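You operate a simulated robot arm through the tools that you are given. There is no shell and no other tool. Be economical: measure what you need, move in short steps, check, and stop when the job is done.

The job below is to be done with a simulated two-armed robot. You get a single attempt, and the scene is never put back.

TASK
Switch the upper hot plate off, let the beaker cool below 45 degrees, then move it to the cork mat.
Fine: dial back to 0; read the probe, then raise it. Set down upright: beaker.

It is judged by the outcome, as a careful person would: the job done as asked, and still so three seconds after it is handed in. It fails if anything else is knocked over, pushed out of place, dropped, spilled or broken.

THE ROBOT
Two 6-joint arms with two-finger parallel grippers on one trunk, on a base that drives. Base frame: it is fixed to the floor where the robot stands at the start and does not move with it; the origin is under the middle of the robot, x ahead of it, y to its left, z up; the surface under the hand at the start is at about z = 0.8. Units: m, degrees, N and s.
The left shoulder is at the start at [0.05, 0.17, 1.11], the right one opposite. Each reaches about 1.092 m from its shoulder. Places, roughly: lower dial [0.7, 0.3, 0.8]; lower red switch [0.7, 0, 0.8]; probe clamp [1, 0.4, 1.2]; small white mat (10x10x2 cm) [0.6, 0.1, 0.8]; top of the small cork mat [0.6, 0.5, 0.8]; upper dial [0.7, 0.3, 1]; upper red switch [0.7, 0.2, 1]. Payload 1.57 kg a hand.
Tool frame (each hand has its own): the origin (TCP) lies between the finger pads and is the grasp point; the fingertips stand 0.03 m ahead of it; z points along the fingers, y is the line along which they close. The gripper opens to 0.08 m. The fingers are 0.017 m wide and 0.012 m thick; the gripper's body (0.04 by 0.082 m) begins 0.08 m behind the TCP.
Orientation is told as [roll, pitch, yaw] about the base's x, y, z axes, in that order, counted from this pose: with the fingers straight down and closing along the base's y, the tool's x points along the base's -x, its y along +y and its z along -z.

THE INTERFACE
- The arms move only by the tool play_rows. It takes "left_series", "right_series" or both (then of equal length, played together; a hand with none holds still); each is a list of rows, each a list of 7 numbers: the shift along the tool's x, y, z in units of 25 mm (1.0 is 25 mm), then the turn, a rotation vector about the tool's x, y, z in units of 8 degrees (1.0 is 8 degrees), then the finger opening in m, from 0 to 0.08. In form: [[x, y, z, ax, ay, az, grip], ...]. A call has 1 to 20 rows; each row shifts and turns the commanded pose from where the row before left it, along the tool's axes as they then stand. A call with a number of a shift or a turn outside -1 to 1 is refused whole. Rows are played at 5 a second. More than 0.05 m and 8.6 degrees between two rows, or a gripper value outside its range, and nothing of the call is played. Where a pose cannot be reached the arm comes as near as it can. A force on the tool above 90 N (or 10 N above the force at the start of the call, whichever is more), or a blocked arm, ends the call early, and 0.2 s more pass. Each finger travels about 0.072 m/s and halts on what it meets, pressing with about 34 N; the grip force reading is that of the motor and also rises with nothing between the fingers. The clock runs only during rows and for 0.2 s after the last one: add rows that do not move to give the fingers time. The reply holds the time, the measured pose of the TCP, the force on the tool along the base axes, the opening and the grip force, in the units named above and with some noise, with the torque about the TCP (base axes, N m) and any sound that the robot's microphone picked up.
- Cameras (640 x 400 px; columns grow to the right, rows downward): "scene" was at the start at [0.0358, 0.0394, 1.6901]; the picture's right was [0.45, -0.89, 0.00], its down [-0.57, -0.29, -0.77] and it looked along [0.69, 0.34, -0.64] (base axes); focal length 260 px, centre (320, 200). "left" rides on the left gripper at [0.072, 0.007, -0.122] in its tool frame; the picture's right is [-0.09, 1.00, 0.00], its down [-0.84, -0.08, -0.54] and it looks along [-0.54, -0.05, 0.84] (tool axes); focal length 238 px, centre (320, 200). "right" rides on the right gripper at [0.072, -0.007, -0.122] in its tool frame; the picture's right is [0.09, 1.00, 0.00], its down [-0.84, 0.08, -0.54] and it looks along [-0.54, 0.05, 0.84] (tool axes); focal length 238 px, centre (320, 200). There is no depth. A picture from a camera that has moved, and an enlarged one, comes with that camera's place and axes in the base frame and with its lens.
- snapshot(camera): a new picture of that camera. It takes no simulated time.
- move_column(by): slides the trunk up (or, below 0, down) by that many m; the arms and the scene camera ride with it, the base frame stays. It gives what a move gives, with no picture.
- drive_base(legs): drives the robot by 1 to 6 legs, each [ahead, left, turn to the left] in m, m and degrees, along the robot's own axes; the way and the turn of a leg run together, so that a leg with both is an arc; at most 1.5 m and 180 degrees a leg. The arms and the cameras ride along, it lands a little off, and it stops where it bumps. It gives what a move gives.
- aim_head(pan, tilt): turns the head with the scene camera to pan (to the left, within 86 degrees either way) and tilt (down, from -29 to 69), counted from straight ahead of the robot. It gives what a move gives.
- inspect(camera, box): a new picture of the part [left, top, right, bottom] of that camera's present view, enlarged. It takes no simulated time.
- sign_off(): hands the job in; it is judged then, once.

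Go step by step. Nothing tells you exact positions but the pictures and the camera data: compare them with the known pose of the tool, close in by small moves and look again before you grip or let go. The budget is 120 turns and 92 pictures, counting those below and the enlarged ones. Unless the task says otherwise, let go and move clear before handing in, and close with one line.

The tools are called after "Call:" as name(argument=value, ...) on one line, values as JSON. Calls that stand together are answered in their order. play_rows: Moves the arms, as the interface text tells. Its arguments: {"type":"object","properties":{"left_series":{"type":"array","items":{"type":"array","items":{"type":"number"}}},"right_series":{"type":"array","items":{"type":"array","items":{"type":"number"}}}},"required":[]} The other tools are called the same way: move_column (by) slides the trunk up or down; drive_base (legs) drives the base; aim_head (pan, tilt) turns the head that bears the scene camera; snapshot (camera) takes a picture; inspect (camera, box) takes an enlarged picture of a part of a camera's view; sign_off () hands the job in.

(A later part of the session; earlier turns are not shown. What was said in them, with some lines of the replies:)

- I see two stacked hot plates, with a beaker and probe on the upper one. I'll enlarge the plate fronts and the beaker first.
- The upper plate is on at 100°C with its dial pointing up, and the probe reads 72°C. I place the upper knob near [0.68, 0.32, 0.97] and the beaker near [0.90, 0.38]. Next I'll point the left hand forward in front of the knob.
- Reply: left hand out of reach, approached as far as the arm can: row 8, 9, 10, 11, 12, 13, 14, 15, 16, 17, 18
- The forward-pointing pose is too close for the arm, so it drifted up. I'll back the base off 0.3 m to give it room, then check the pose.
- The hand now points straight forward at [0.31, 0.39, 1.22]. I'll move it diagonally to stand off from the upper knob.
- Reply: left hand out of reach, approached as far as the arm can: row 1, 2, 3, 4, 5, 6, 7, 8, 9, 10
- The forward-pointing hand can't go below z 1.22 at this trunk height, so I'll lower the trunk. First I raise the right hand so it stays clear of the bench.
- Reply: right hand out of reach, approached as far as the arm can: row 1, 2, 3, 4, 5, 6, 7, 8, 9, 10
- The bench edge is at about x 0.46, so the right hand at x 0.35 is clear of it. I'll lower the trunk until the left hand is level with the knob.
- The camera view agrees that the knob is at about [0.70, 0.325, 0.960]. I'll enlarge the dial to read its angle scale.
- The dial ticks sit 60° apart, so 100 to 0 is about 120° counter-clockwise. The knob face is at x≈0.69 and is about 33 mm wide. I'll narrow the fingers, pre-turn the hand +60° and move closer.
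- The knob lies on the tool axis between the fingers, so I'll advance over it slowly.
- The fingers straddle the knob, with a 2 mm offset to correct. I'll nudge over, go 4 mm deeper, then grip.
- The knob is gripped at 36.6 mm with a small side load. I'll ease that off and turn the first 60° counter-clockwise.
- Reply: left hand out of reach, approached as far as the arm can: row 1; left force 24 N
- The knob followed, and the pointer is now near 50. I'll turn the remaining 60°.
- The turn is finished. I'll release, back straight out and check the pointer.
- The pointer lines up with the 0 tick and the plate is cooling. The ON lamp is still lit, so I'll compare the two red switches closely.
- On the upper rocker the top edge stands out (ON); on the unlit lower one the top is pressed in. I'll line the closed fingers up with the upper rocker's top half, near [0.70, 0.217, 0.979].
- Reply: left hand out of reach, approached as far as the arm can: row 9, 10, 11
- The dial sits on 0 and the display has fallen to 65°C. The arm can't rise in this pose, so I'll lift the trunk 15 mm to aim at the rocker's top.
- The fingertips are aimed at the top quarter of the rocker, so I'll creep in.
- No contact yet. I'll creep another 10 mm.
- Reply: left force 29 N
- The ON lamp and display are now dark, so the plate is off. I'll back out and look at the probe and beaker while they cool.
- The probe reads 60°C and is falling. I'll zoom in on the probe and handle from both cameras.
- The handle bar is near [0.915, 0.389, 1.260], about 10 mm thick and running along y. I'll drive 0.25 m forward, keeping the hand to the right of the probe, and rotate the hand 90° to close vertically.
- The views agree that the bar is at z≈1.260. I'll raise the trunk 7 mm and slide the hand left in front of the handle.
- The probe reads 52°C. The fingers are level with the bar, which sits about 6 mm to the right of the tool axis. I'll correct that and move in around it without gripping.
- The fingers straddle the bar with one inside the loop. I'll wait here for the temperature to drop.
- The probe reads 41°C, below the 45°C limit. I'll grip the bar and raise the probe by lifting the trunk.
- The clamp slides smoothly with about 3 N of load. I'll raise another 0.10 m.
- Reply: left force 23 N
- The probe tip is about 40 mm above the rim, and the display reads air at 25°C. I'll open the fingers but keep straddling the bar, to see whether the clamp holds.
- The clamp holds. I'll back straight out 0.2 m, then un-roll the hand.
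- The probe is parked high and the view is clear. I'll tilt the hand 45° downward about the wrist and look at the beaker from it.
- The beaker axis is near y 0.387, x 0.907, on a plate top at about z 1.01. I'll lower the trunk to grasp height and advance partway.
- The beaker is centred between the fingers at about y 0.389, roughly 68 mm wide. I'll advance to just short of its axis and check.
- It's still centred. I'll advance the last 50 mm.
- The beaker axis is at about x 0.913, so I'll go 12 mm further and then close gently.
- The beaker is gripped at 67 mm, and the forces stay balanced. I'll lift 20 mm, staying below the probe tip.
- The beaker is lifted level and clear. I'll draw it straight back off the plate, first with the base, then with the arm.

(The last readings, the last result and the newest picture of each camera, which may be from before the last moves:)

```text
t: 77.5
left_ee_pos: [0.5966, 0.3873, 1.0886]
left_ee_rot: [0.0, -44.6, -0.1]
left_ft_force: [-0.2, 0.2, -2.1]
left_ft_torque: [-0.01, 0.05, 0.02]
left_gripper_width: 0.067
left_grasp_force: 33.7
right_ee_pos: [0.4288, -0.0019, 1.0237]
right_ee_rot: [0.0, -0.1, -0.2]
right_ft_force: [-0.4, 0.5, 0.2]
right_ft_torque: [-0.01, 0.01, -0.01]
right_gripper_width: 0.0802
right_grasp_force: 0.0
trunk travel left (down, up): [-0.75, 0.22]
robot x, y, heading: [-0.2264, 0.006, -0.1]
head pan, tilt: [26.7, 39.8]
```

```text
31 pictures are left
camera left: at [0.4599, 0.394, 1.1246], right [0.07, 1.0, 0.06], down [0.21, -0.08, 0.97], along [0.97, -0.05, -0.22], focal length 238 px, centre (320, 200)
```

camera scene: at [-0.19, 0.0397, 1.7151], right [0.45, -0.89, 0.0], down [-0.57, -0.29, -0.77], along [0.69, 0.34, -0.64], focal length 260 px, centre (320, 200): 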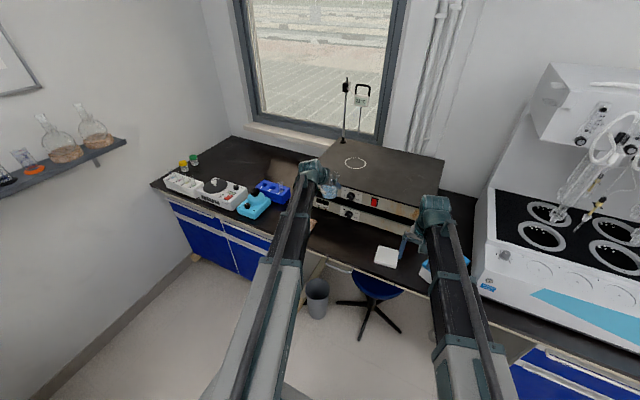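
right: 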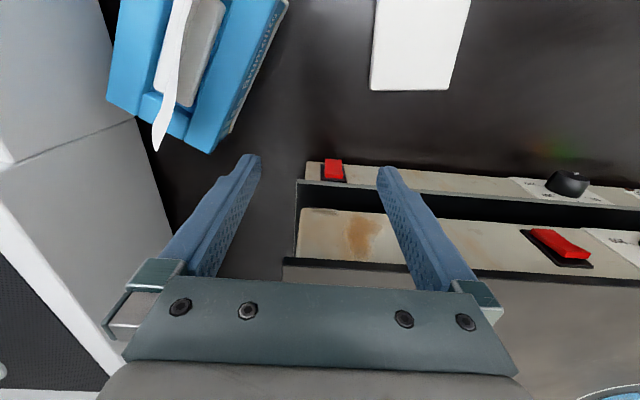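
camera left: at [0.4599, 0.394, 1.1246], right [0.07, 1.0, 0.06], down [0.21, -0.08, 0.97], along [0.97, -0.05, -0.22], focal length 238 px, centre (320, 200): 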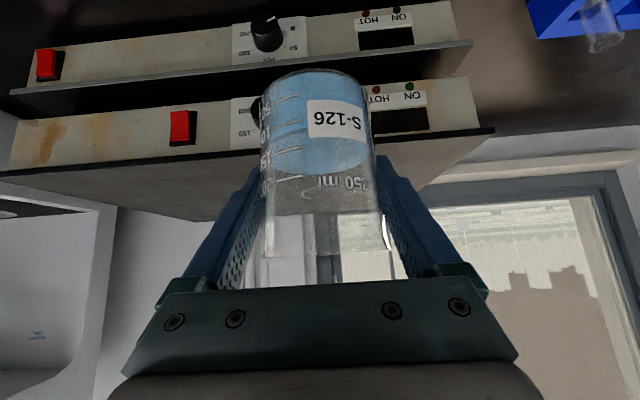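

The beaker is off the plate at [0.597, 0.387]. I'll slide it left towards the mat and bring the right hand over a little so its camera can see the mat.

Call:
play_rows(left_series=[[0, 0.3, 0, 0, 0, 0, 0.055], [0, 0.5, 0, 0, 0, 0, 0.055], [0, 0.5, 0, 0, 0, 0, 0.055], [0, 0.5, 0, 0, 0, 0, 0.055], [0, 0.5, 0, 0, 0, 0, 0.055], [0, 0.5, 0, 0, 0, 0, 0.055], [0, 0.5, 0, 0, 0, 0, 0.055], [0, 0.5, 0, 0, 0, 0, 0.055], [0, 0.4, 0, 0, 0, 0, 0.055], [0, 0.3, 0, 0, 0, 0, 0.055], [0, 0, 0, 0, 0, 0, 0.055]], right_series=[[0, 0.5, 0, 0, 0, 0, 0.08], [0, 0.9, 0, 0, 0, 0, 0.08], [0, 0.9, 0, 0, 0, 0, 0.08], [0, 0.9, 0, 0, 0, 0, 0.08], [0, 0.9, 0, 0, 0, 0, 0.08], [0, 0.9, 0, 0, 0, 0, 0.08], [0, 0.9, 0, 0, 0, 0, 0.08], [0, 0.9, 0, 0, 0, 0, 0.08], [0, 0.9, 0, 0, 0, 0, 0.08], [0, 0.6, 0, 0, 0, 0, 0.08], [0, 0, 0, 0, 0, 0, 0.08]])

Call:
snapshot(camera="right")

Call:
inspect(camera="scene", box=[240, 140, 380, 280])

```text
t: 79.9
left_ee_pos: [0.5955, 0.4987, 1.0881]
left_ee_rot: [0.1, -44.7, -0.1]
left_ft_force: [0.1, -1.5, -1.9]
left_ft_torque: [-0.03, -0.03, 0.01]
left_gripper_width: 0.0668
left_grasp_force: 34.0
right_ee_pos: [0.428, 0.2051, 1.024]
right_ee_rot: [0.1, 0.0, -0.1]
right_ft_force: [1.0, 0.5, -0.6]
right_ft_torque: [0.05, 0.0, 0.03]
right_gripper_width: 0.08
right_grasp_force: 0.1
trunk travel left (down, up): [-0.75, 0.22]
robot x, y, heading: [-0.222, -0.0038, -0.1]
head pan, tilt: [26.7, 39.8]
```

```text
30 pictures are left
camera right: at [0.3551, 0.1984, 1.1452], right [-0.09, 1.0, 0.0], down [0.84, 0.08, 0.54], along [0.54, 0.05, -0.84], focal length 238 px, centre (320, 200)
```

right: 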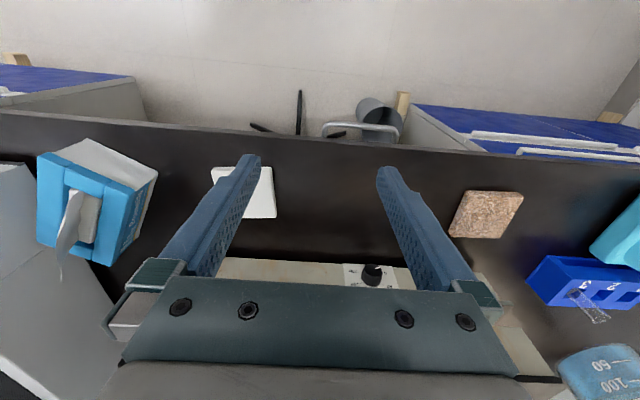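

```text
2.86 times, centred on (310, 210) of scene
camera zoom: at [-0.1901, 0.0397, 1.7151], right [0.45, -0.89, 0.0], down [-0.57, -0.29, -0.77], along [0.69, 0.34, -0.64], focal length 742 px, centre (349, 171)
```

zoom: 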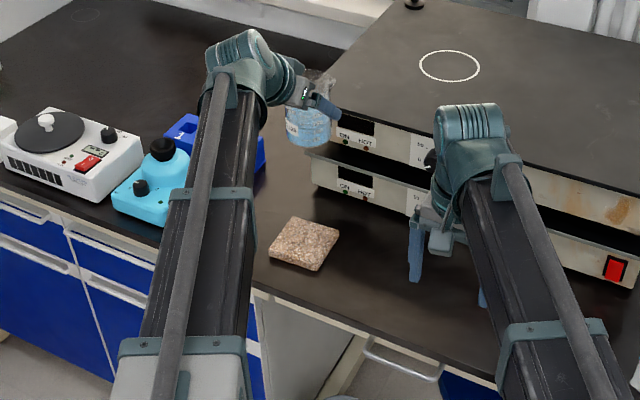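

From both views the mat's centre is at about [0.567, 0.494], with its top near z 0.82. I'll centre the beaker over it, pull the right hand back from the bench edge, and lower 0.15 m.

Call:
play_rows(left_series=[[0.3, -0.1, -0.3, 0, 0, 0, 0.055], [0.3, -0.06, -0.3, 0, 0, 0, 0.055], [0.2, 0, -0.2, 0, 0, 0, 0.055], [0, 0, 0, 0, 0, 0, 0.055]], right_series=[[0.8, 0, 0, 0, 0, 0, 0.08], [0.8, 0, 0, 0, 0, 0, 0.08], [0.8, 0, 0, 0, 0, 0, 0.08], [0, 0, 0, 0, 0, 0, 0.08]])

Call:
move_column(by=-0.15)

Call:
snapshot(camera="right")

Call:
inspect(camera="scene", box=[240, 120, 380, 260])

```text
t: 80.9
left_ee_pos: [0.5687, 0.4962, 1.0879]
left_ee_rot: [0.0, -44.8, -0.1]
left_ft_force: [-0.3, -0.8, -2.2]
left_ft_torque: [-0.01, 0.04, 0.04]
left_gripper_width: 0.0668
left_grasp_force: 34.1
right_ee_pos: [0.3678, 0.2063, 1.0243]
right_ee_rot: [-0.1, 0.1, -0.1]
right_ft_force: [-0.1, 0.3, -0.6]
right_ft_torque: [-0.01, -0.01, 0.02]
right_gripper_width: 0.0798
right_grasp_force: 0.0
trunk travel left (down, up): [-0.75, 0.22]
robot x, y, heading: [-0.2256, -0.0007, -0.1]
head pan, tilt: [26.7, 39.8]
```

```text
t: 82.6
left_ee_pos: [0.5684, 0.4949, 0.9387]
left_ee_rot: [0.0, -44.8, 0.0]
left_ft_force: [-0.2, -0.1, -1.7]
left_ft_torque: [-0.03, 0.0, 0.0]
left_gripper_width: 0.0667
left_grasp_force: 33.9
right_ee_pos: [0.3695, 0.2048, 0.8744]
right_ee_rot: [0.1, 0.0, -0.1]
right_ft_force: [-0.3, -0.1, 0.9]
right_ft_torque: [0.01, -0.01, 0.02]
right_gripper_width: 0.0799
right_grasp_force: 0.0
trunk travel left (down, up): [-0.6, 0.37]
robot x, y, heading: [-0.2288, 0.0009, -0.1]
head pan, tilt: [26.7, 39.8]
```

```text
28 pictures are left
camera right: at [0.2955, 0.1985, 0.9953], right [-0.09, 1.0, 0.0], down [0.84, 0.08, 0.54], along [0.54, 0.05, -0.84], focal length 238 px, centre (320, 200)
```

right: 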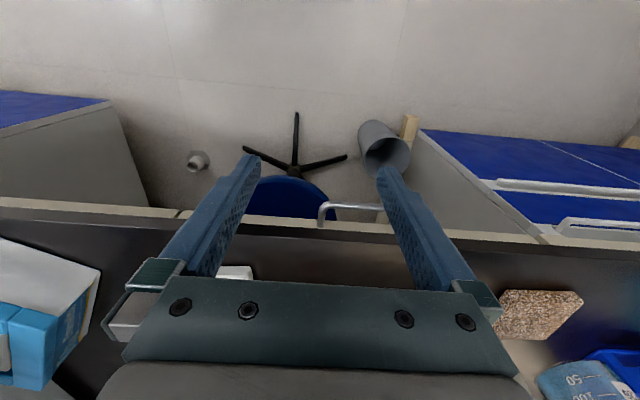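

```text
2.86 times, centred on (310, 190) of scene
camera zoom: at [-0.1902, 0.0397, 1.5652], right [0.45, -0.89, 0.0], down [-0.57, -0.29, -0.77], along [0.69, 0.34, -0.64], focal length 742 px, centre (349, 229)
```

zoom: 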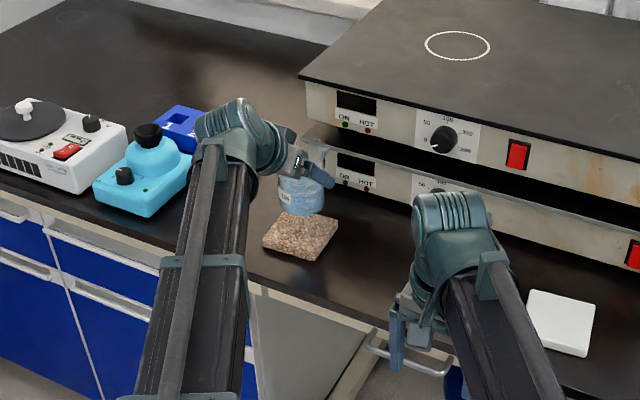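

The beaker is heading for the middle of the mat. I'll lower 45 mm more, then step down to contact.

Call:
move_column(by=-0.045)

Call:
inspect(camera="scene", box=[280, 150, 350, 220])

Call:
inspect(camera="right", box=[440, 260, 640, 400])

```text
t: 83.5
left_ee_pos: [0.5681, 0.4954, 0.894]
left_ee_rot: [0.0, -44.7, 0.0]
left_ft_force: [0.0, 0.3, -1.9]
left_ft_torque: [-0.01, 0.02, -0.02]
left_gripper_width: 0.0666
left_grasp_force: 33.6
right_ee_pos: [0.369, 0.2059, 0.8294]
right_ee_rot: [0.1, 0.0, -0.1]
right_ft_force: [0.3, 0.5, -0.7]
right_ft_torque: [0.02, 0.02, -0.01]
right_gripper_width: 0.0799
right_grasp_force: 0.1
trunk travel left (down, up): [-0.555, 0.415]
robot x, y, heading: [-0.2245, -0.0067, 0.1]
head pan, tilt: [26.7, 39.8]
```

```text
5.71 times, centred on (315, 185) of scene
camera zoom: at [-0.1903, 0.0396, 1.5201], right [0.45, -0.89, 0.0], down [-0.57, -0.29, -0.77], along [0.69, 0.34, -0.64], focal length 1484 px, centre (349, 286)
```

zoom: 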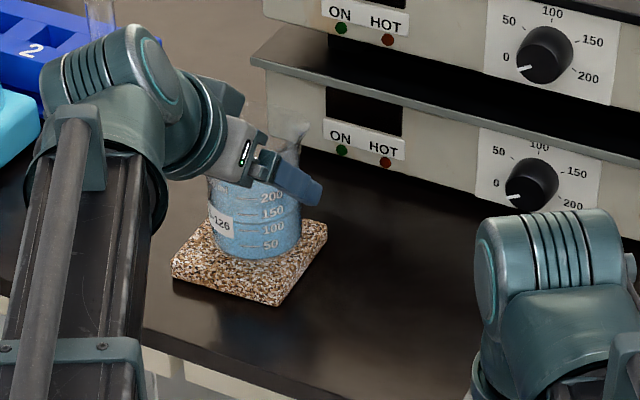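

```text
2.86 times, centred on (540, 330) of right
camera zoom: at [0.2954, 0.1984, 0.9503], right [-0.09, 1.0, 0.0], down [0.84, 0.08, 0.54], along [0.54, 0.05, -0.84], focal length 681 px, centre (-309, -171)
```

zoom: 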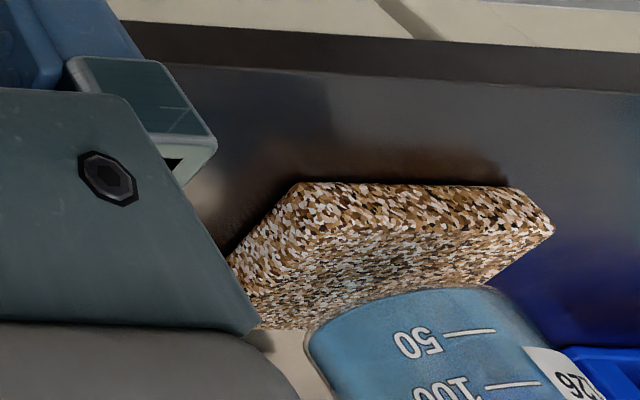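

The beaker hangs just above the mat, well centred. I'll step down, watching the force.

Call:
move_column(by=-0.01)

Call:
move_column(by=-0.004)

Call:
inspect(camera="right", box=[440, 260, 640, 400])

```text
t: 84.1
left_ee_pos: [0.568, 0.4952, 0.8825]
left_ee_rot: [0.0, -44.7, -0.2]
left_ft_force: [0.2, -0.2, -1.5]
left_ft_torque: [-0.01, 0.03, -0.02]
left_gripper_width: 0.0665
left_grasp_force: 33.8
right_ee_pos: [0.369, 0.2053, 0.8186]
right_ee_rot: [0.0, -0.1, -0.1]
right_ft_force: [0.0, 1.1, -0.2]
right_ft_torque: [0.01, 0.02, -0.02]
right_gripper_width: 0.0802
right_grasp_force: 0.1
trunk travel left (down, up): [-0.545, 0.425]
robot x, y, heading: [-0.2254, -0.0011, 0.1]
head pan, tilt: [26.7, 39.8]
```

```text
t: 84.6
left_ee_pos: [0.5682, 0.4951, 0.8797]
left_ee_rot: [0.1, -44.8, -0.1]
left_ft_force: [0.2, -0.2, -2.5]
left_ft_torque: [0.03, 0.03, -0.01]
left_gripper_width: 0.0667
left_grasp_force: 34.2
right_ee_pos: [0.3689, 0.2063, 0.8166]
right_ee_rot: [0.0, 0.0, -0.1]
right_ft_force: [0.3, 0.9, -0.3]
right_ft_torque: [0.02, 0.03, -0.01]
right_gripper_width: 0.0802
right_grasp_force: 0.1
trunk travel left (down, up): [-0.541, 0.429]
robot x, y, heading: [-0.2273, 0.0022, 0.1]
head pan, tilt: [26.7, 39.8]
```

```text
2.86 times, centred on (540, 330) of right
camera zoom: at [0.2955, 0.1984, 0.9362], right [-0.09, 1.0, 0.0], down [0.84, 0.08, 0.54], along [0.54, 0.05, -0.84], focal length 681 px, centre (-309, -171)
```

zoom: 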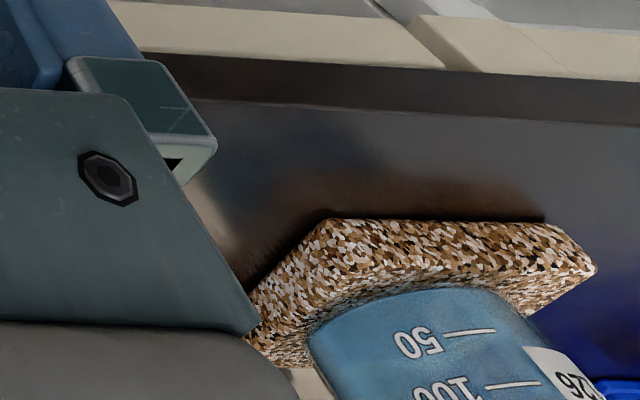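

Not touching yet. I'll keep going in 3 mm steps.

Call:
move_column(by=-0.003)

Call:
move_column(by=-0.003)

Call:
inspect(camera="scene", box=[280, 145, 350, 215])

```text
t: 85.1
left_ee_pos: [0.5682, 0.4954, 0.8763]
left_ee_rot: [-0.1, -44.7, -0.1]
left_ft_force: [1.2, 0.6, -0.2]
left_ft_torque: [0.04, -0.01, 0.0]
left_gripper_width: 0.0665
left_grasp_force: 33.6
right_ee_pos: [0.3676, 0.2053, 0.8125]
right_ee_rot: [-0.1, 0.1, -0.2]
right_ft_force: [0.6, -0.5, -0.6]
right_ft_torque: [0.01, -0.01, -0.03]
right_gripper_width: 0.08
right_grasp_force: 0.0
trunk travel left (down, up): [-0.538, 0.432]
robot x, y, heading: [-0.2268, 0.0001, -0.3]
head pan, tilt: [26.7, 39.8]
```

```text
t: 85.7
left_ee_pos: [0.568, 0.4949, 0.8766]
left_ee_rot: [0.1, -45.0, 0.0]
left_ft_force: [2.9, 1.6, 22.3]
left_ft_torque: [0.16, 0.05, 0.11]
left_gripper_width: 0.0668
left_grasp_force: 33.5
right_ee_pos: [0.3682, 0.2045, 0.8108]
right_ee_rot: [0.0, 0.0, -0.1]
right_ft_force: [0.6, 1.3, 0.3]
right_ft_torque: [-0.02, 0.0, -0.02]
right_gripper_width: 0.0799
right_grasp_force: 0.0
trunk travel left (down, up): [-0.535, 0.435]
robot x, y, heading: [-0.2319, 0.004, 0.0]
head pan, tilt: [26.7, 39.8]
```

```text
5.71 times, centred on (315, 180) of scene
camera zoom: at [-0.1923, 0.0383, 1.5006], right [0.45, -0.89, 0.0], down [-0.57, -0.29, -0.77], along [0.69, 0.34, -0.64], focal length 1484 px, centre (349, 314)
```

zoom: 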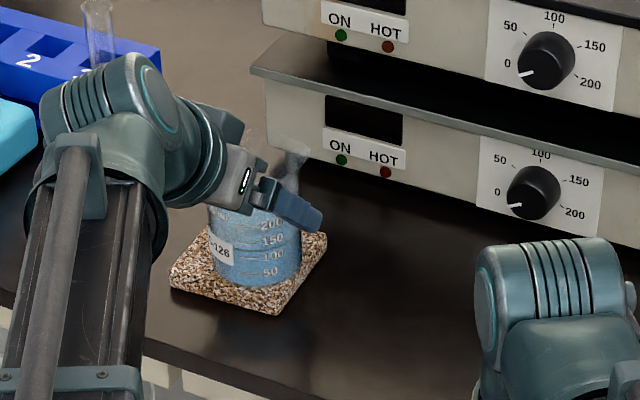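

There's firm contact at 22 N. I'll ease up 2 mm, then open the fingers gradually.

Call:
move_column(by=0.0025)

Call:
play_rows(left_series=[[0, 0, 0, 0, 0, 0, 0.068], [0, 0, 0, 0, 0, 0, 0.072], [0, 0, 0, 0, 0, 0, 0.076], [0, 0, 0, 0, 0, 0, 0.08], [0, 0, 0, 0, 0, 0, 0.08]])

Call:
snapshot(camera="left")

Call:
inspect(camera="scene", box=[280, 145, 350, 215])

```text
t: 86.2
left_ee_pos: [0.5684, 0.4951, 0.876]
left_ee_rot: [0.0, -44.7, -0.2]
left_ft_force: [1.5, 0.5, 7.0]
left_ft_torque: [0.08, -0.11, 0.01]
left_gripper_width: 0.0665
left_grasp_force: 33.5
right_ee_pos: [0.3683, 0.2045, 0.8125]
right_ee_rot: [0.0, 0.0, -0.1]
right_ft_force: [-0.1, -0.5, -0.2]
right_ft_torque: [-0.04, 0.01, 0.01]
right_gripper_width: 0.0801
right_grasp_force: 0.0
trunk travel left (down, up): [-0.537, 0.433]
robot x, y, heading: [-0.2243, 0.0009, -0.1]
head pan, tilt: [26.7, 39.8]
```

```text
t: 87.4
left_ee_pos: [0.568, 0.4951, 0.8761]
left_ee_rot: [0.1, -44.7, -0.1]
left_ft_force: [-0.8, 0.1, -0.2]
left_ft_torque: [0.04, 0.02, 0.02]
left_gripper_width: 0.0804
left_grasp_force: 0.1
right_ee_pos: [0.3688, 0.2058, 0.8125]
right_ee_rot: [0.0, 0.1, -0.1]
right_ft_force: [-0.3, 0.6, -0.1]
right_ft_torque: [0.01, 0.01, 0.03]
right_gripper_width: 0.08
right_grasp_force: 0.1
trunk travel left (down, up): [-0.537, 0.433]
robot x, y, heading: [-0.2242, -0.0001, -0.1]
head pan, tilt: [26.7, 39.8]
```

```text
22 pictures are left
camera left: at [0.4319, 0.5014, 0.9123], right [0.07, 1.0, 0.06], down [0.21, -0.08, 0.97], along [0.97, -0.05, -0.22], focal length 238 px, centre (320, 200)
```

left: 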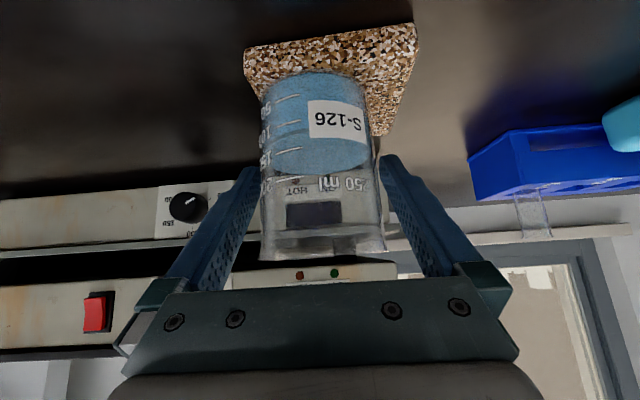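

```text
5.71 times, centred on (315, 180) of scene
camera zoom: at [-0.1903, 0.0396, 1.5026], right [0.45, -0.89, 0.0], down [-0.57, -0.29, -0.77], along [0.69, 0.34, -0.64], focal length 1484 px, centre (349, 314)
```

zoom: 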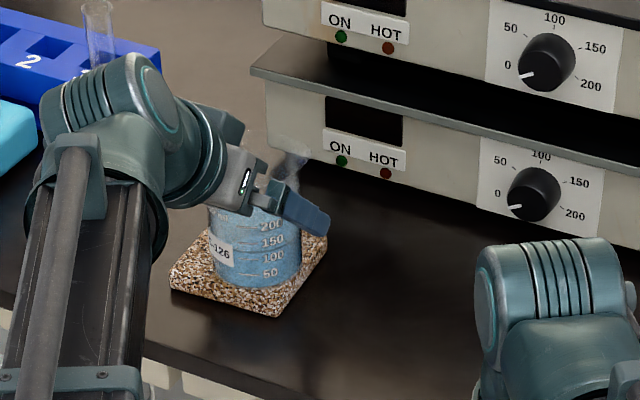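

The beaker is released and upright on the mat. The finger on the -y side is close to the glass, so I'll nudge 2 mm that way and draw straight back.

Call:
play_rows(left_series=[[0, -0.08, 0, 0, 0, 0, 0.08], [0.3, 0, -0.3, 0, 0, 0, 0.08], [0.3, 0, -0.3, 0, 0, 0, 0.08], [0.3, 0, -0.3, 0, 0, 0, 0.08], [0.4, 0, -0.4, 0, 0, 0, 0.08], [0.5, 0, -0.5, 0, 0, 0, 0.08], [0.5, 0, -0.5, 0, 0, 0, 0.08], [0.5, 0, -0.5, 0, 0, 0, 0.08], [0.5, 0, -0.5, 0, 0, 0, 0.08], [0, 0, 0, 0, 0, 0, 0.08]])

Call:
inspect(camera="scene", box=[270, 60, 410, 220])

Call:
snapshot(camera="left")

```text
t: 89.6
left_ee_pos: [0.4506, 0.4937, 0.8763]
left_ee_rot: [0.1, -44.7, 0.0]
left_ft_force: [0.7, -0.5, 0.4]
left_ft_torque: [0.02, 0.0, 0.0]
left_gripper_width: 0.0799
left_grasp_force: 0.0
right_ee_pos: [0.3679, 0.2043, 0.812]
right_ee_rot: [0.0, 0.0, -0.1]
right_ft_force: [0.1, 0.3, 0.6]
right_ft_torque: [0.01, -0.01, -0.01]
right_gripper_width: 0.0801
right_grasp_force: 0.1
trunk travel left (down, up): [-0.537, 0.433]
robot x, y, heading: [-0.2275, 0.0018, -0.1]
head pan, tilt: [26.7, 39.8]
```

```text
2.50 times, centred on (340, 140) of scene
camera zoom: at [-0.1904, 0.0396, 1.5026], right [0.45, -0.89, 0.0], down [-0.57, -0.29, -0.77], along [0.69, 0.34, -0.64], focal length 649 px, centre (270, 350)
```

zoom: 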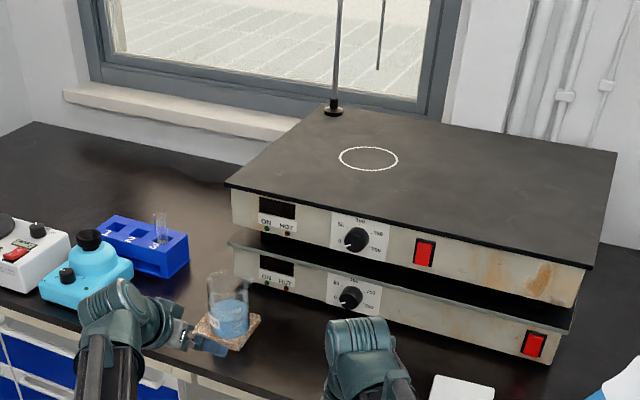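

```text
19 pictures are left
camera left: at [0.3148, 0.5007, 0.9123], right [0.07, 1.0, 0.06], down [0.21, -0.08, 0.97], along [0.97, -0.05, -0.22], focal length 238 px, centre (320, 200)
```

left: 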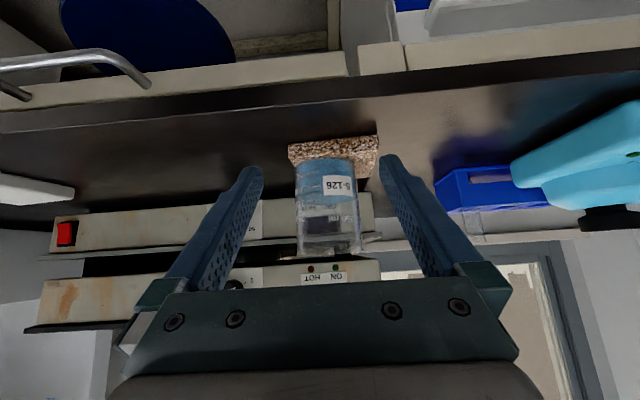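

The beaker stands upright on the cork mat and both hands are clear. The upper plate is off with its dial at 0, and the probe is raised, so I'm handing the job in.

Call:
sign_off()

```text
The job is handed in.
```

The upper hot plate is off with its dial at 0. The beaker cooled until the probe read 41 °C; I then raised the probe and set the beaker upright on the cork mat.
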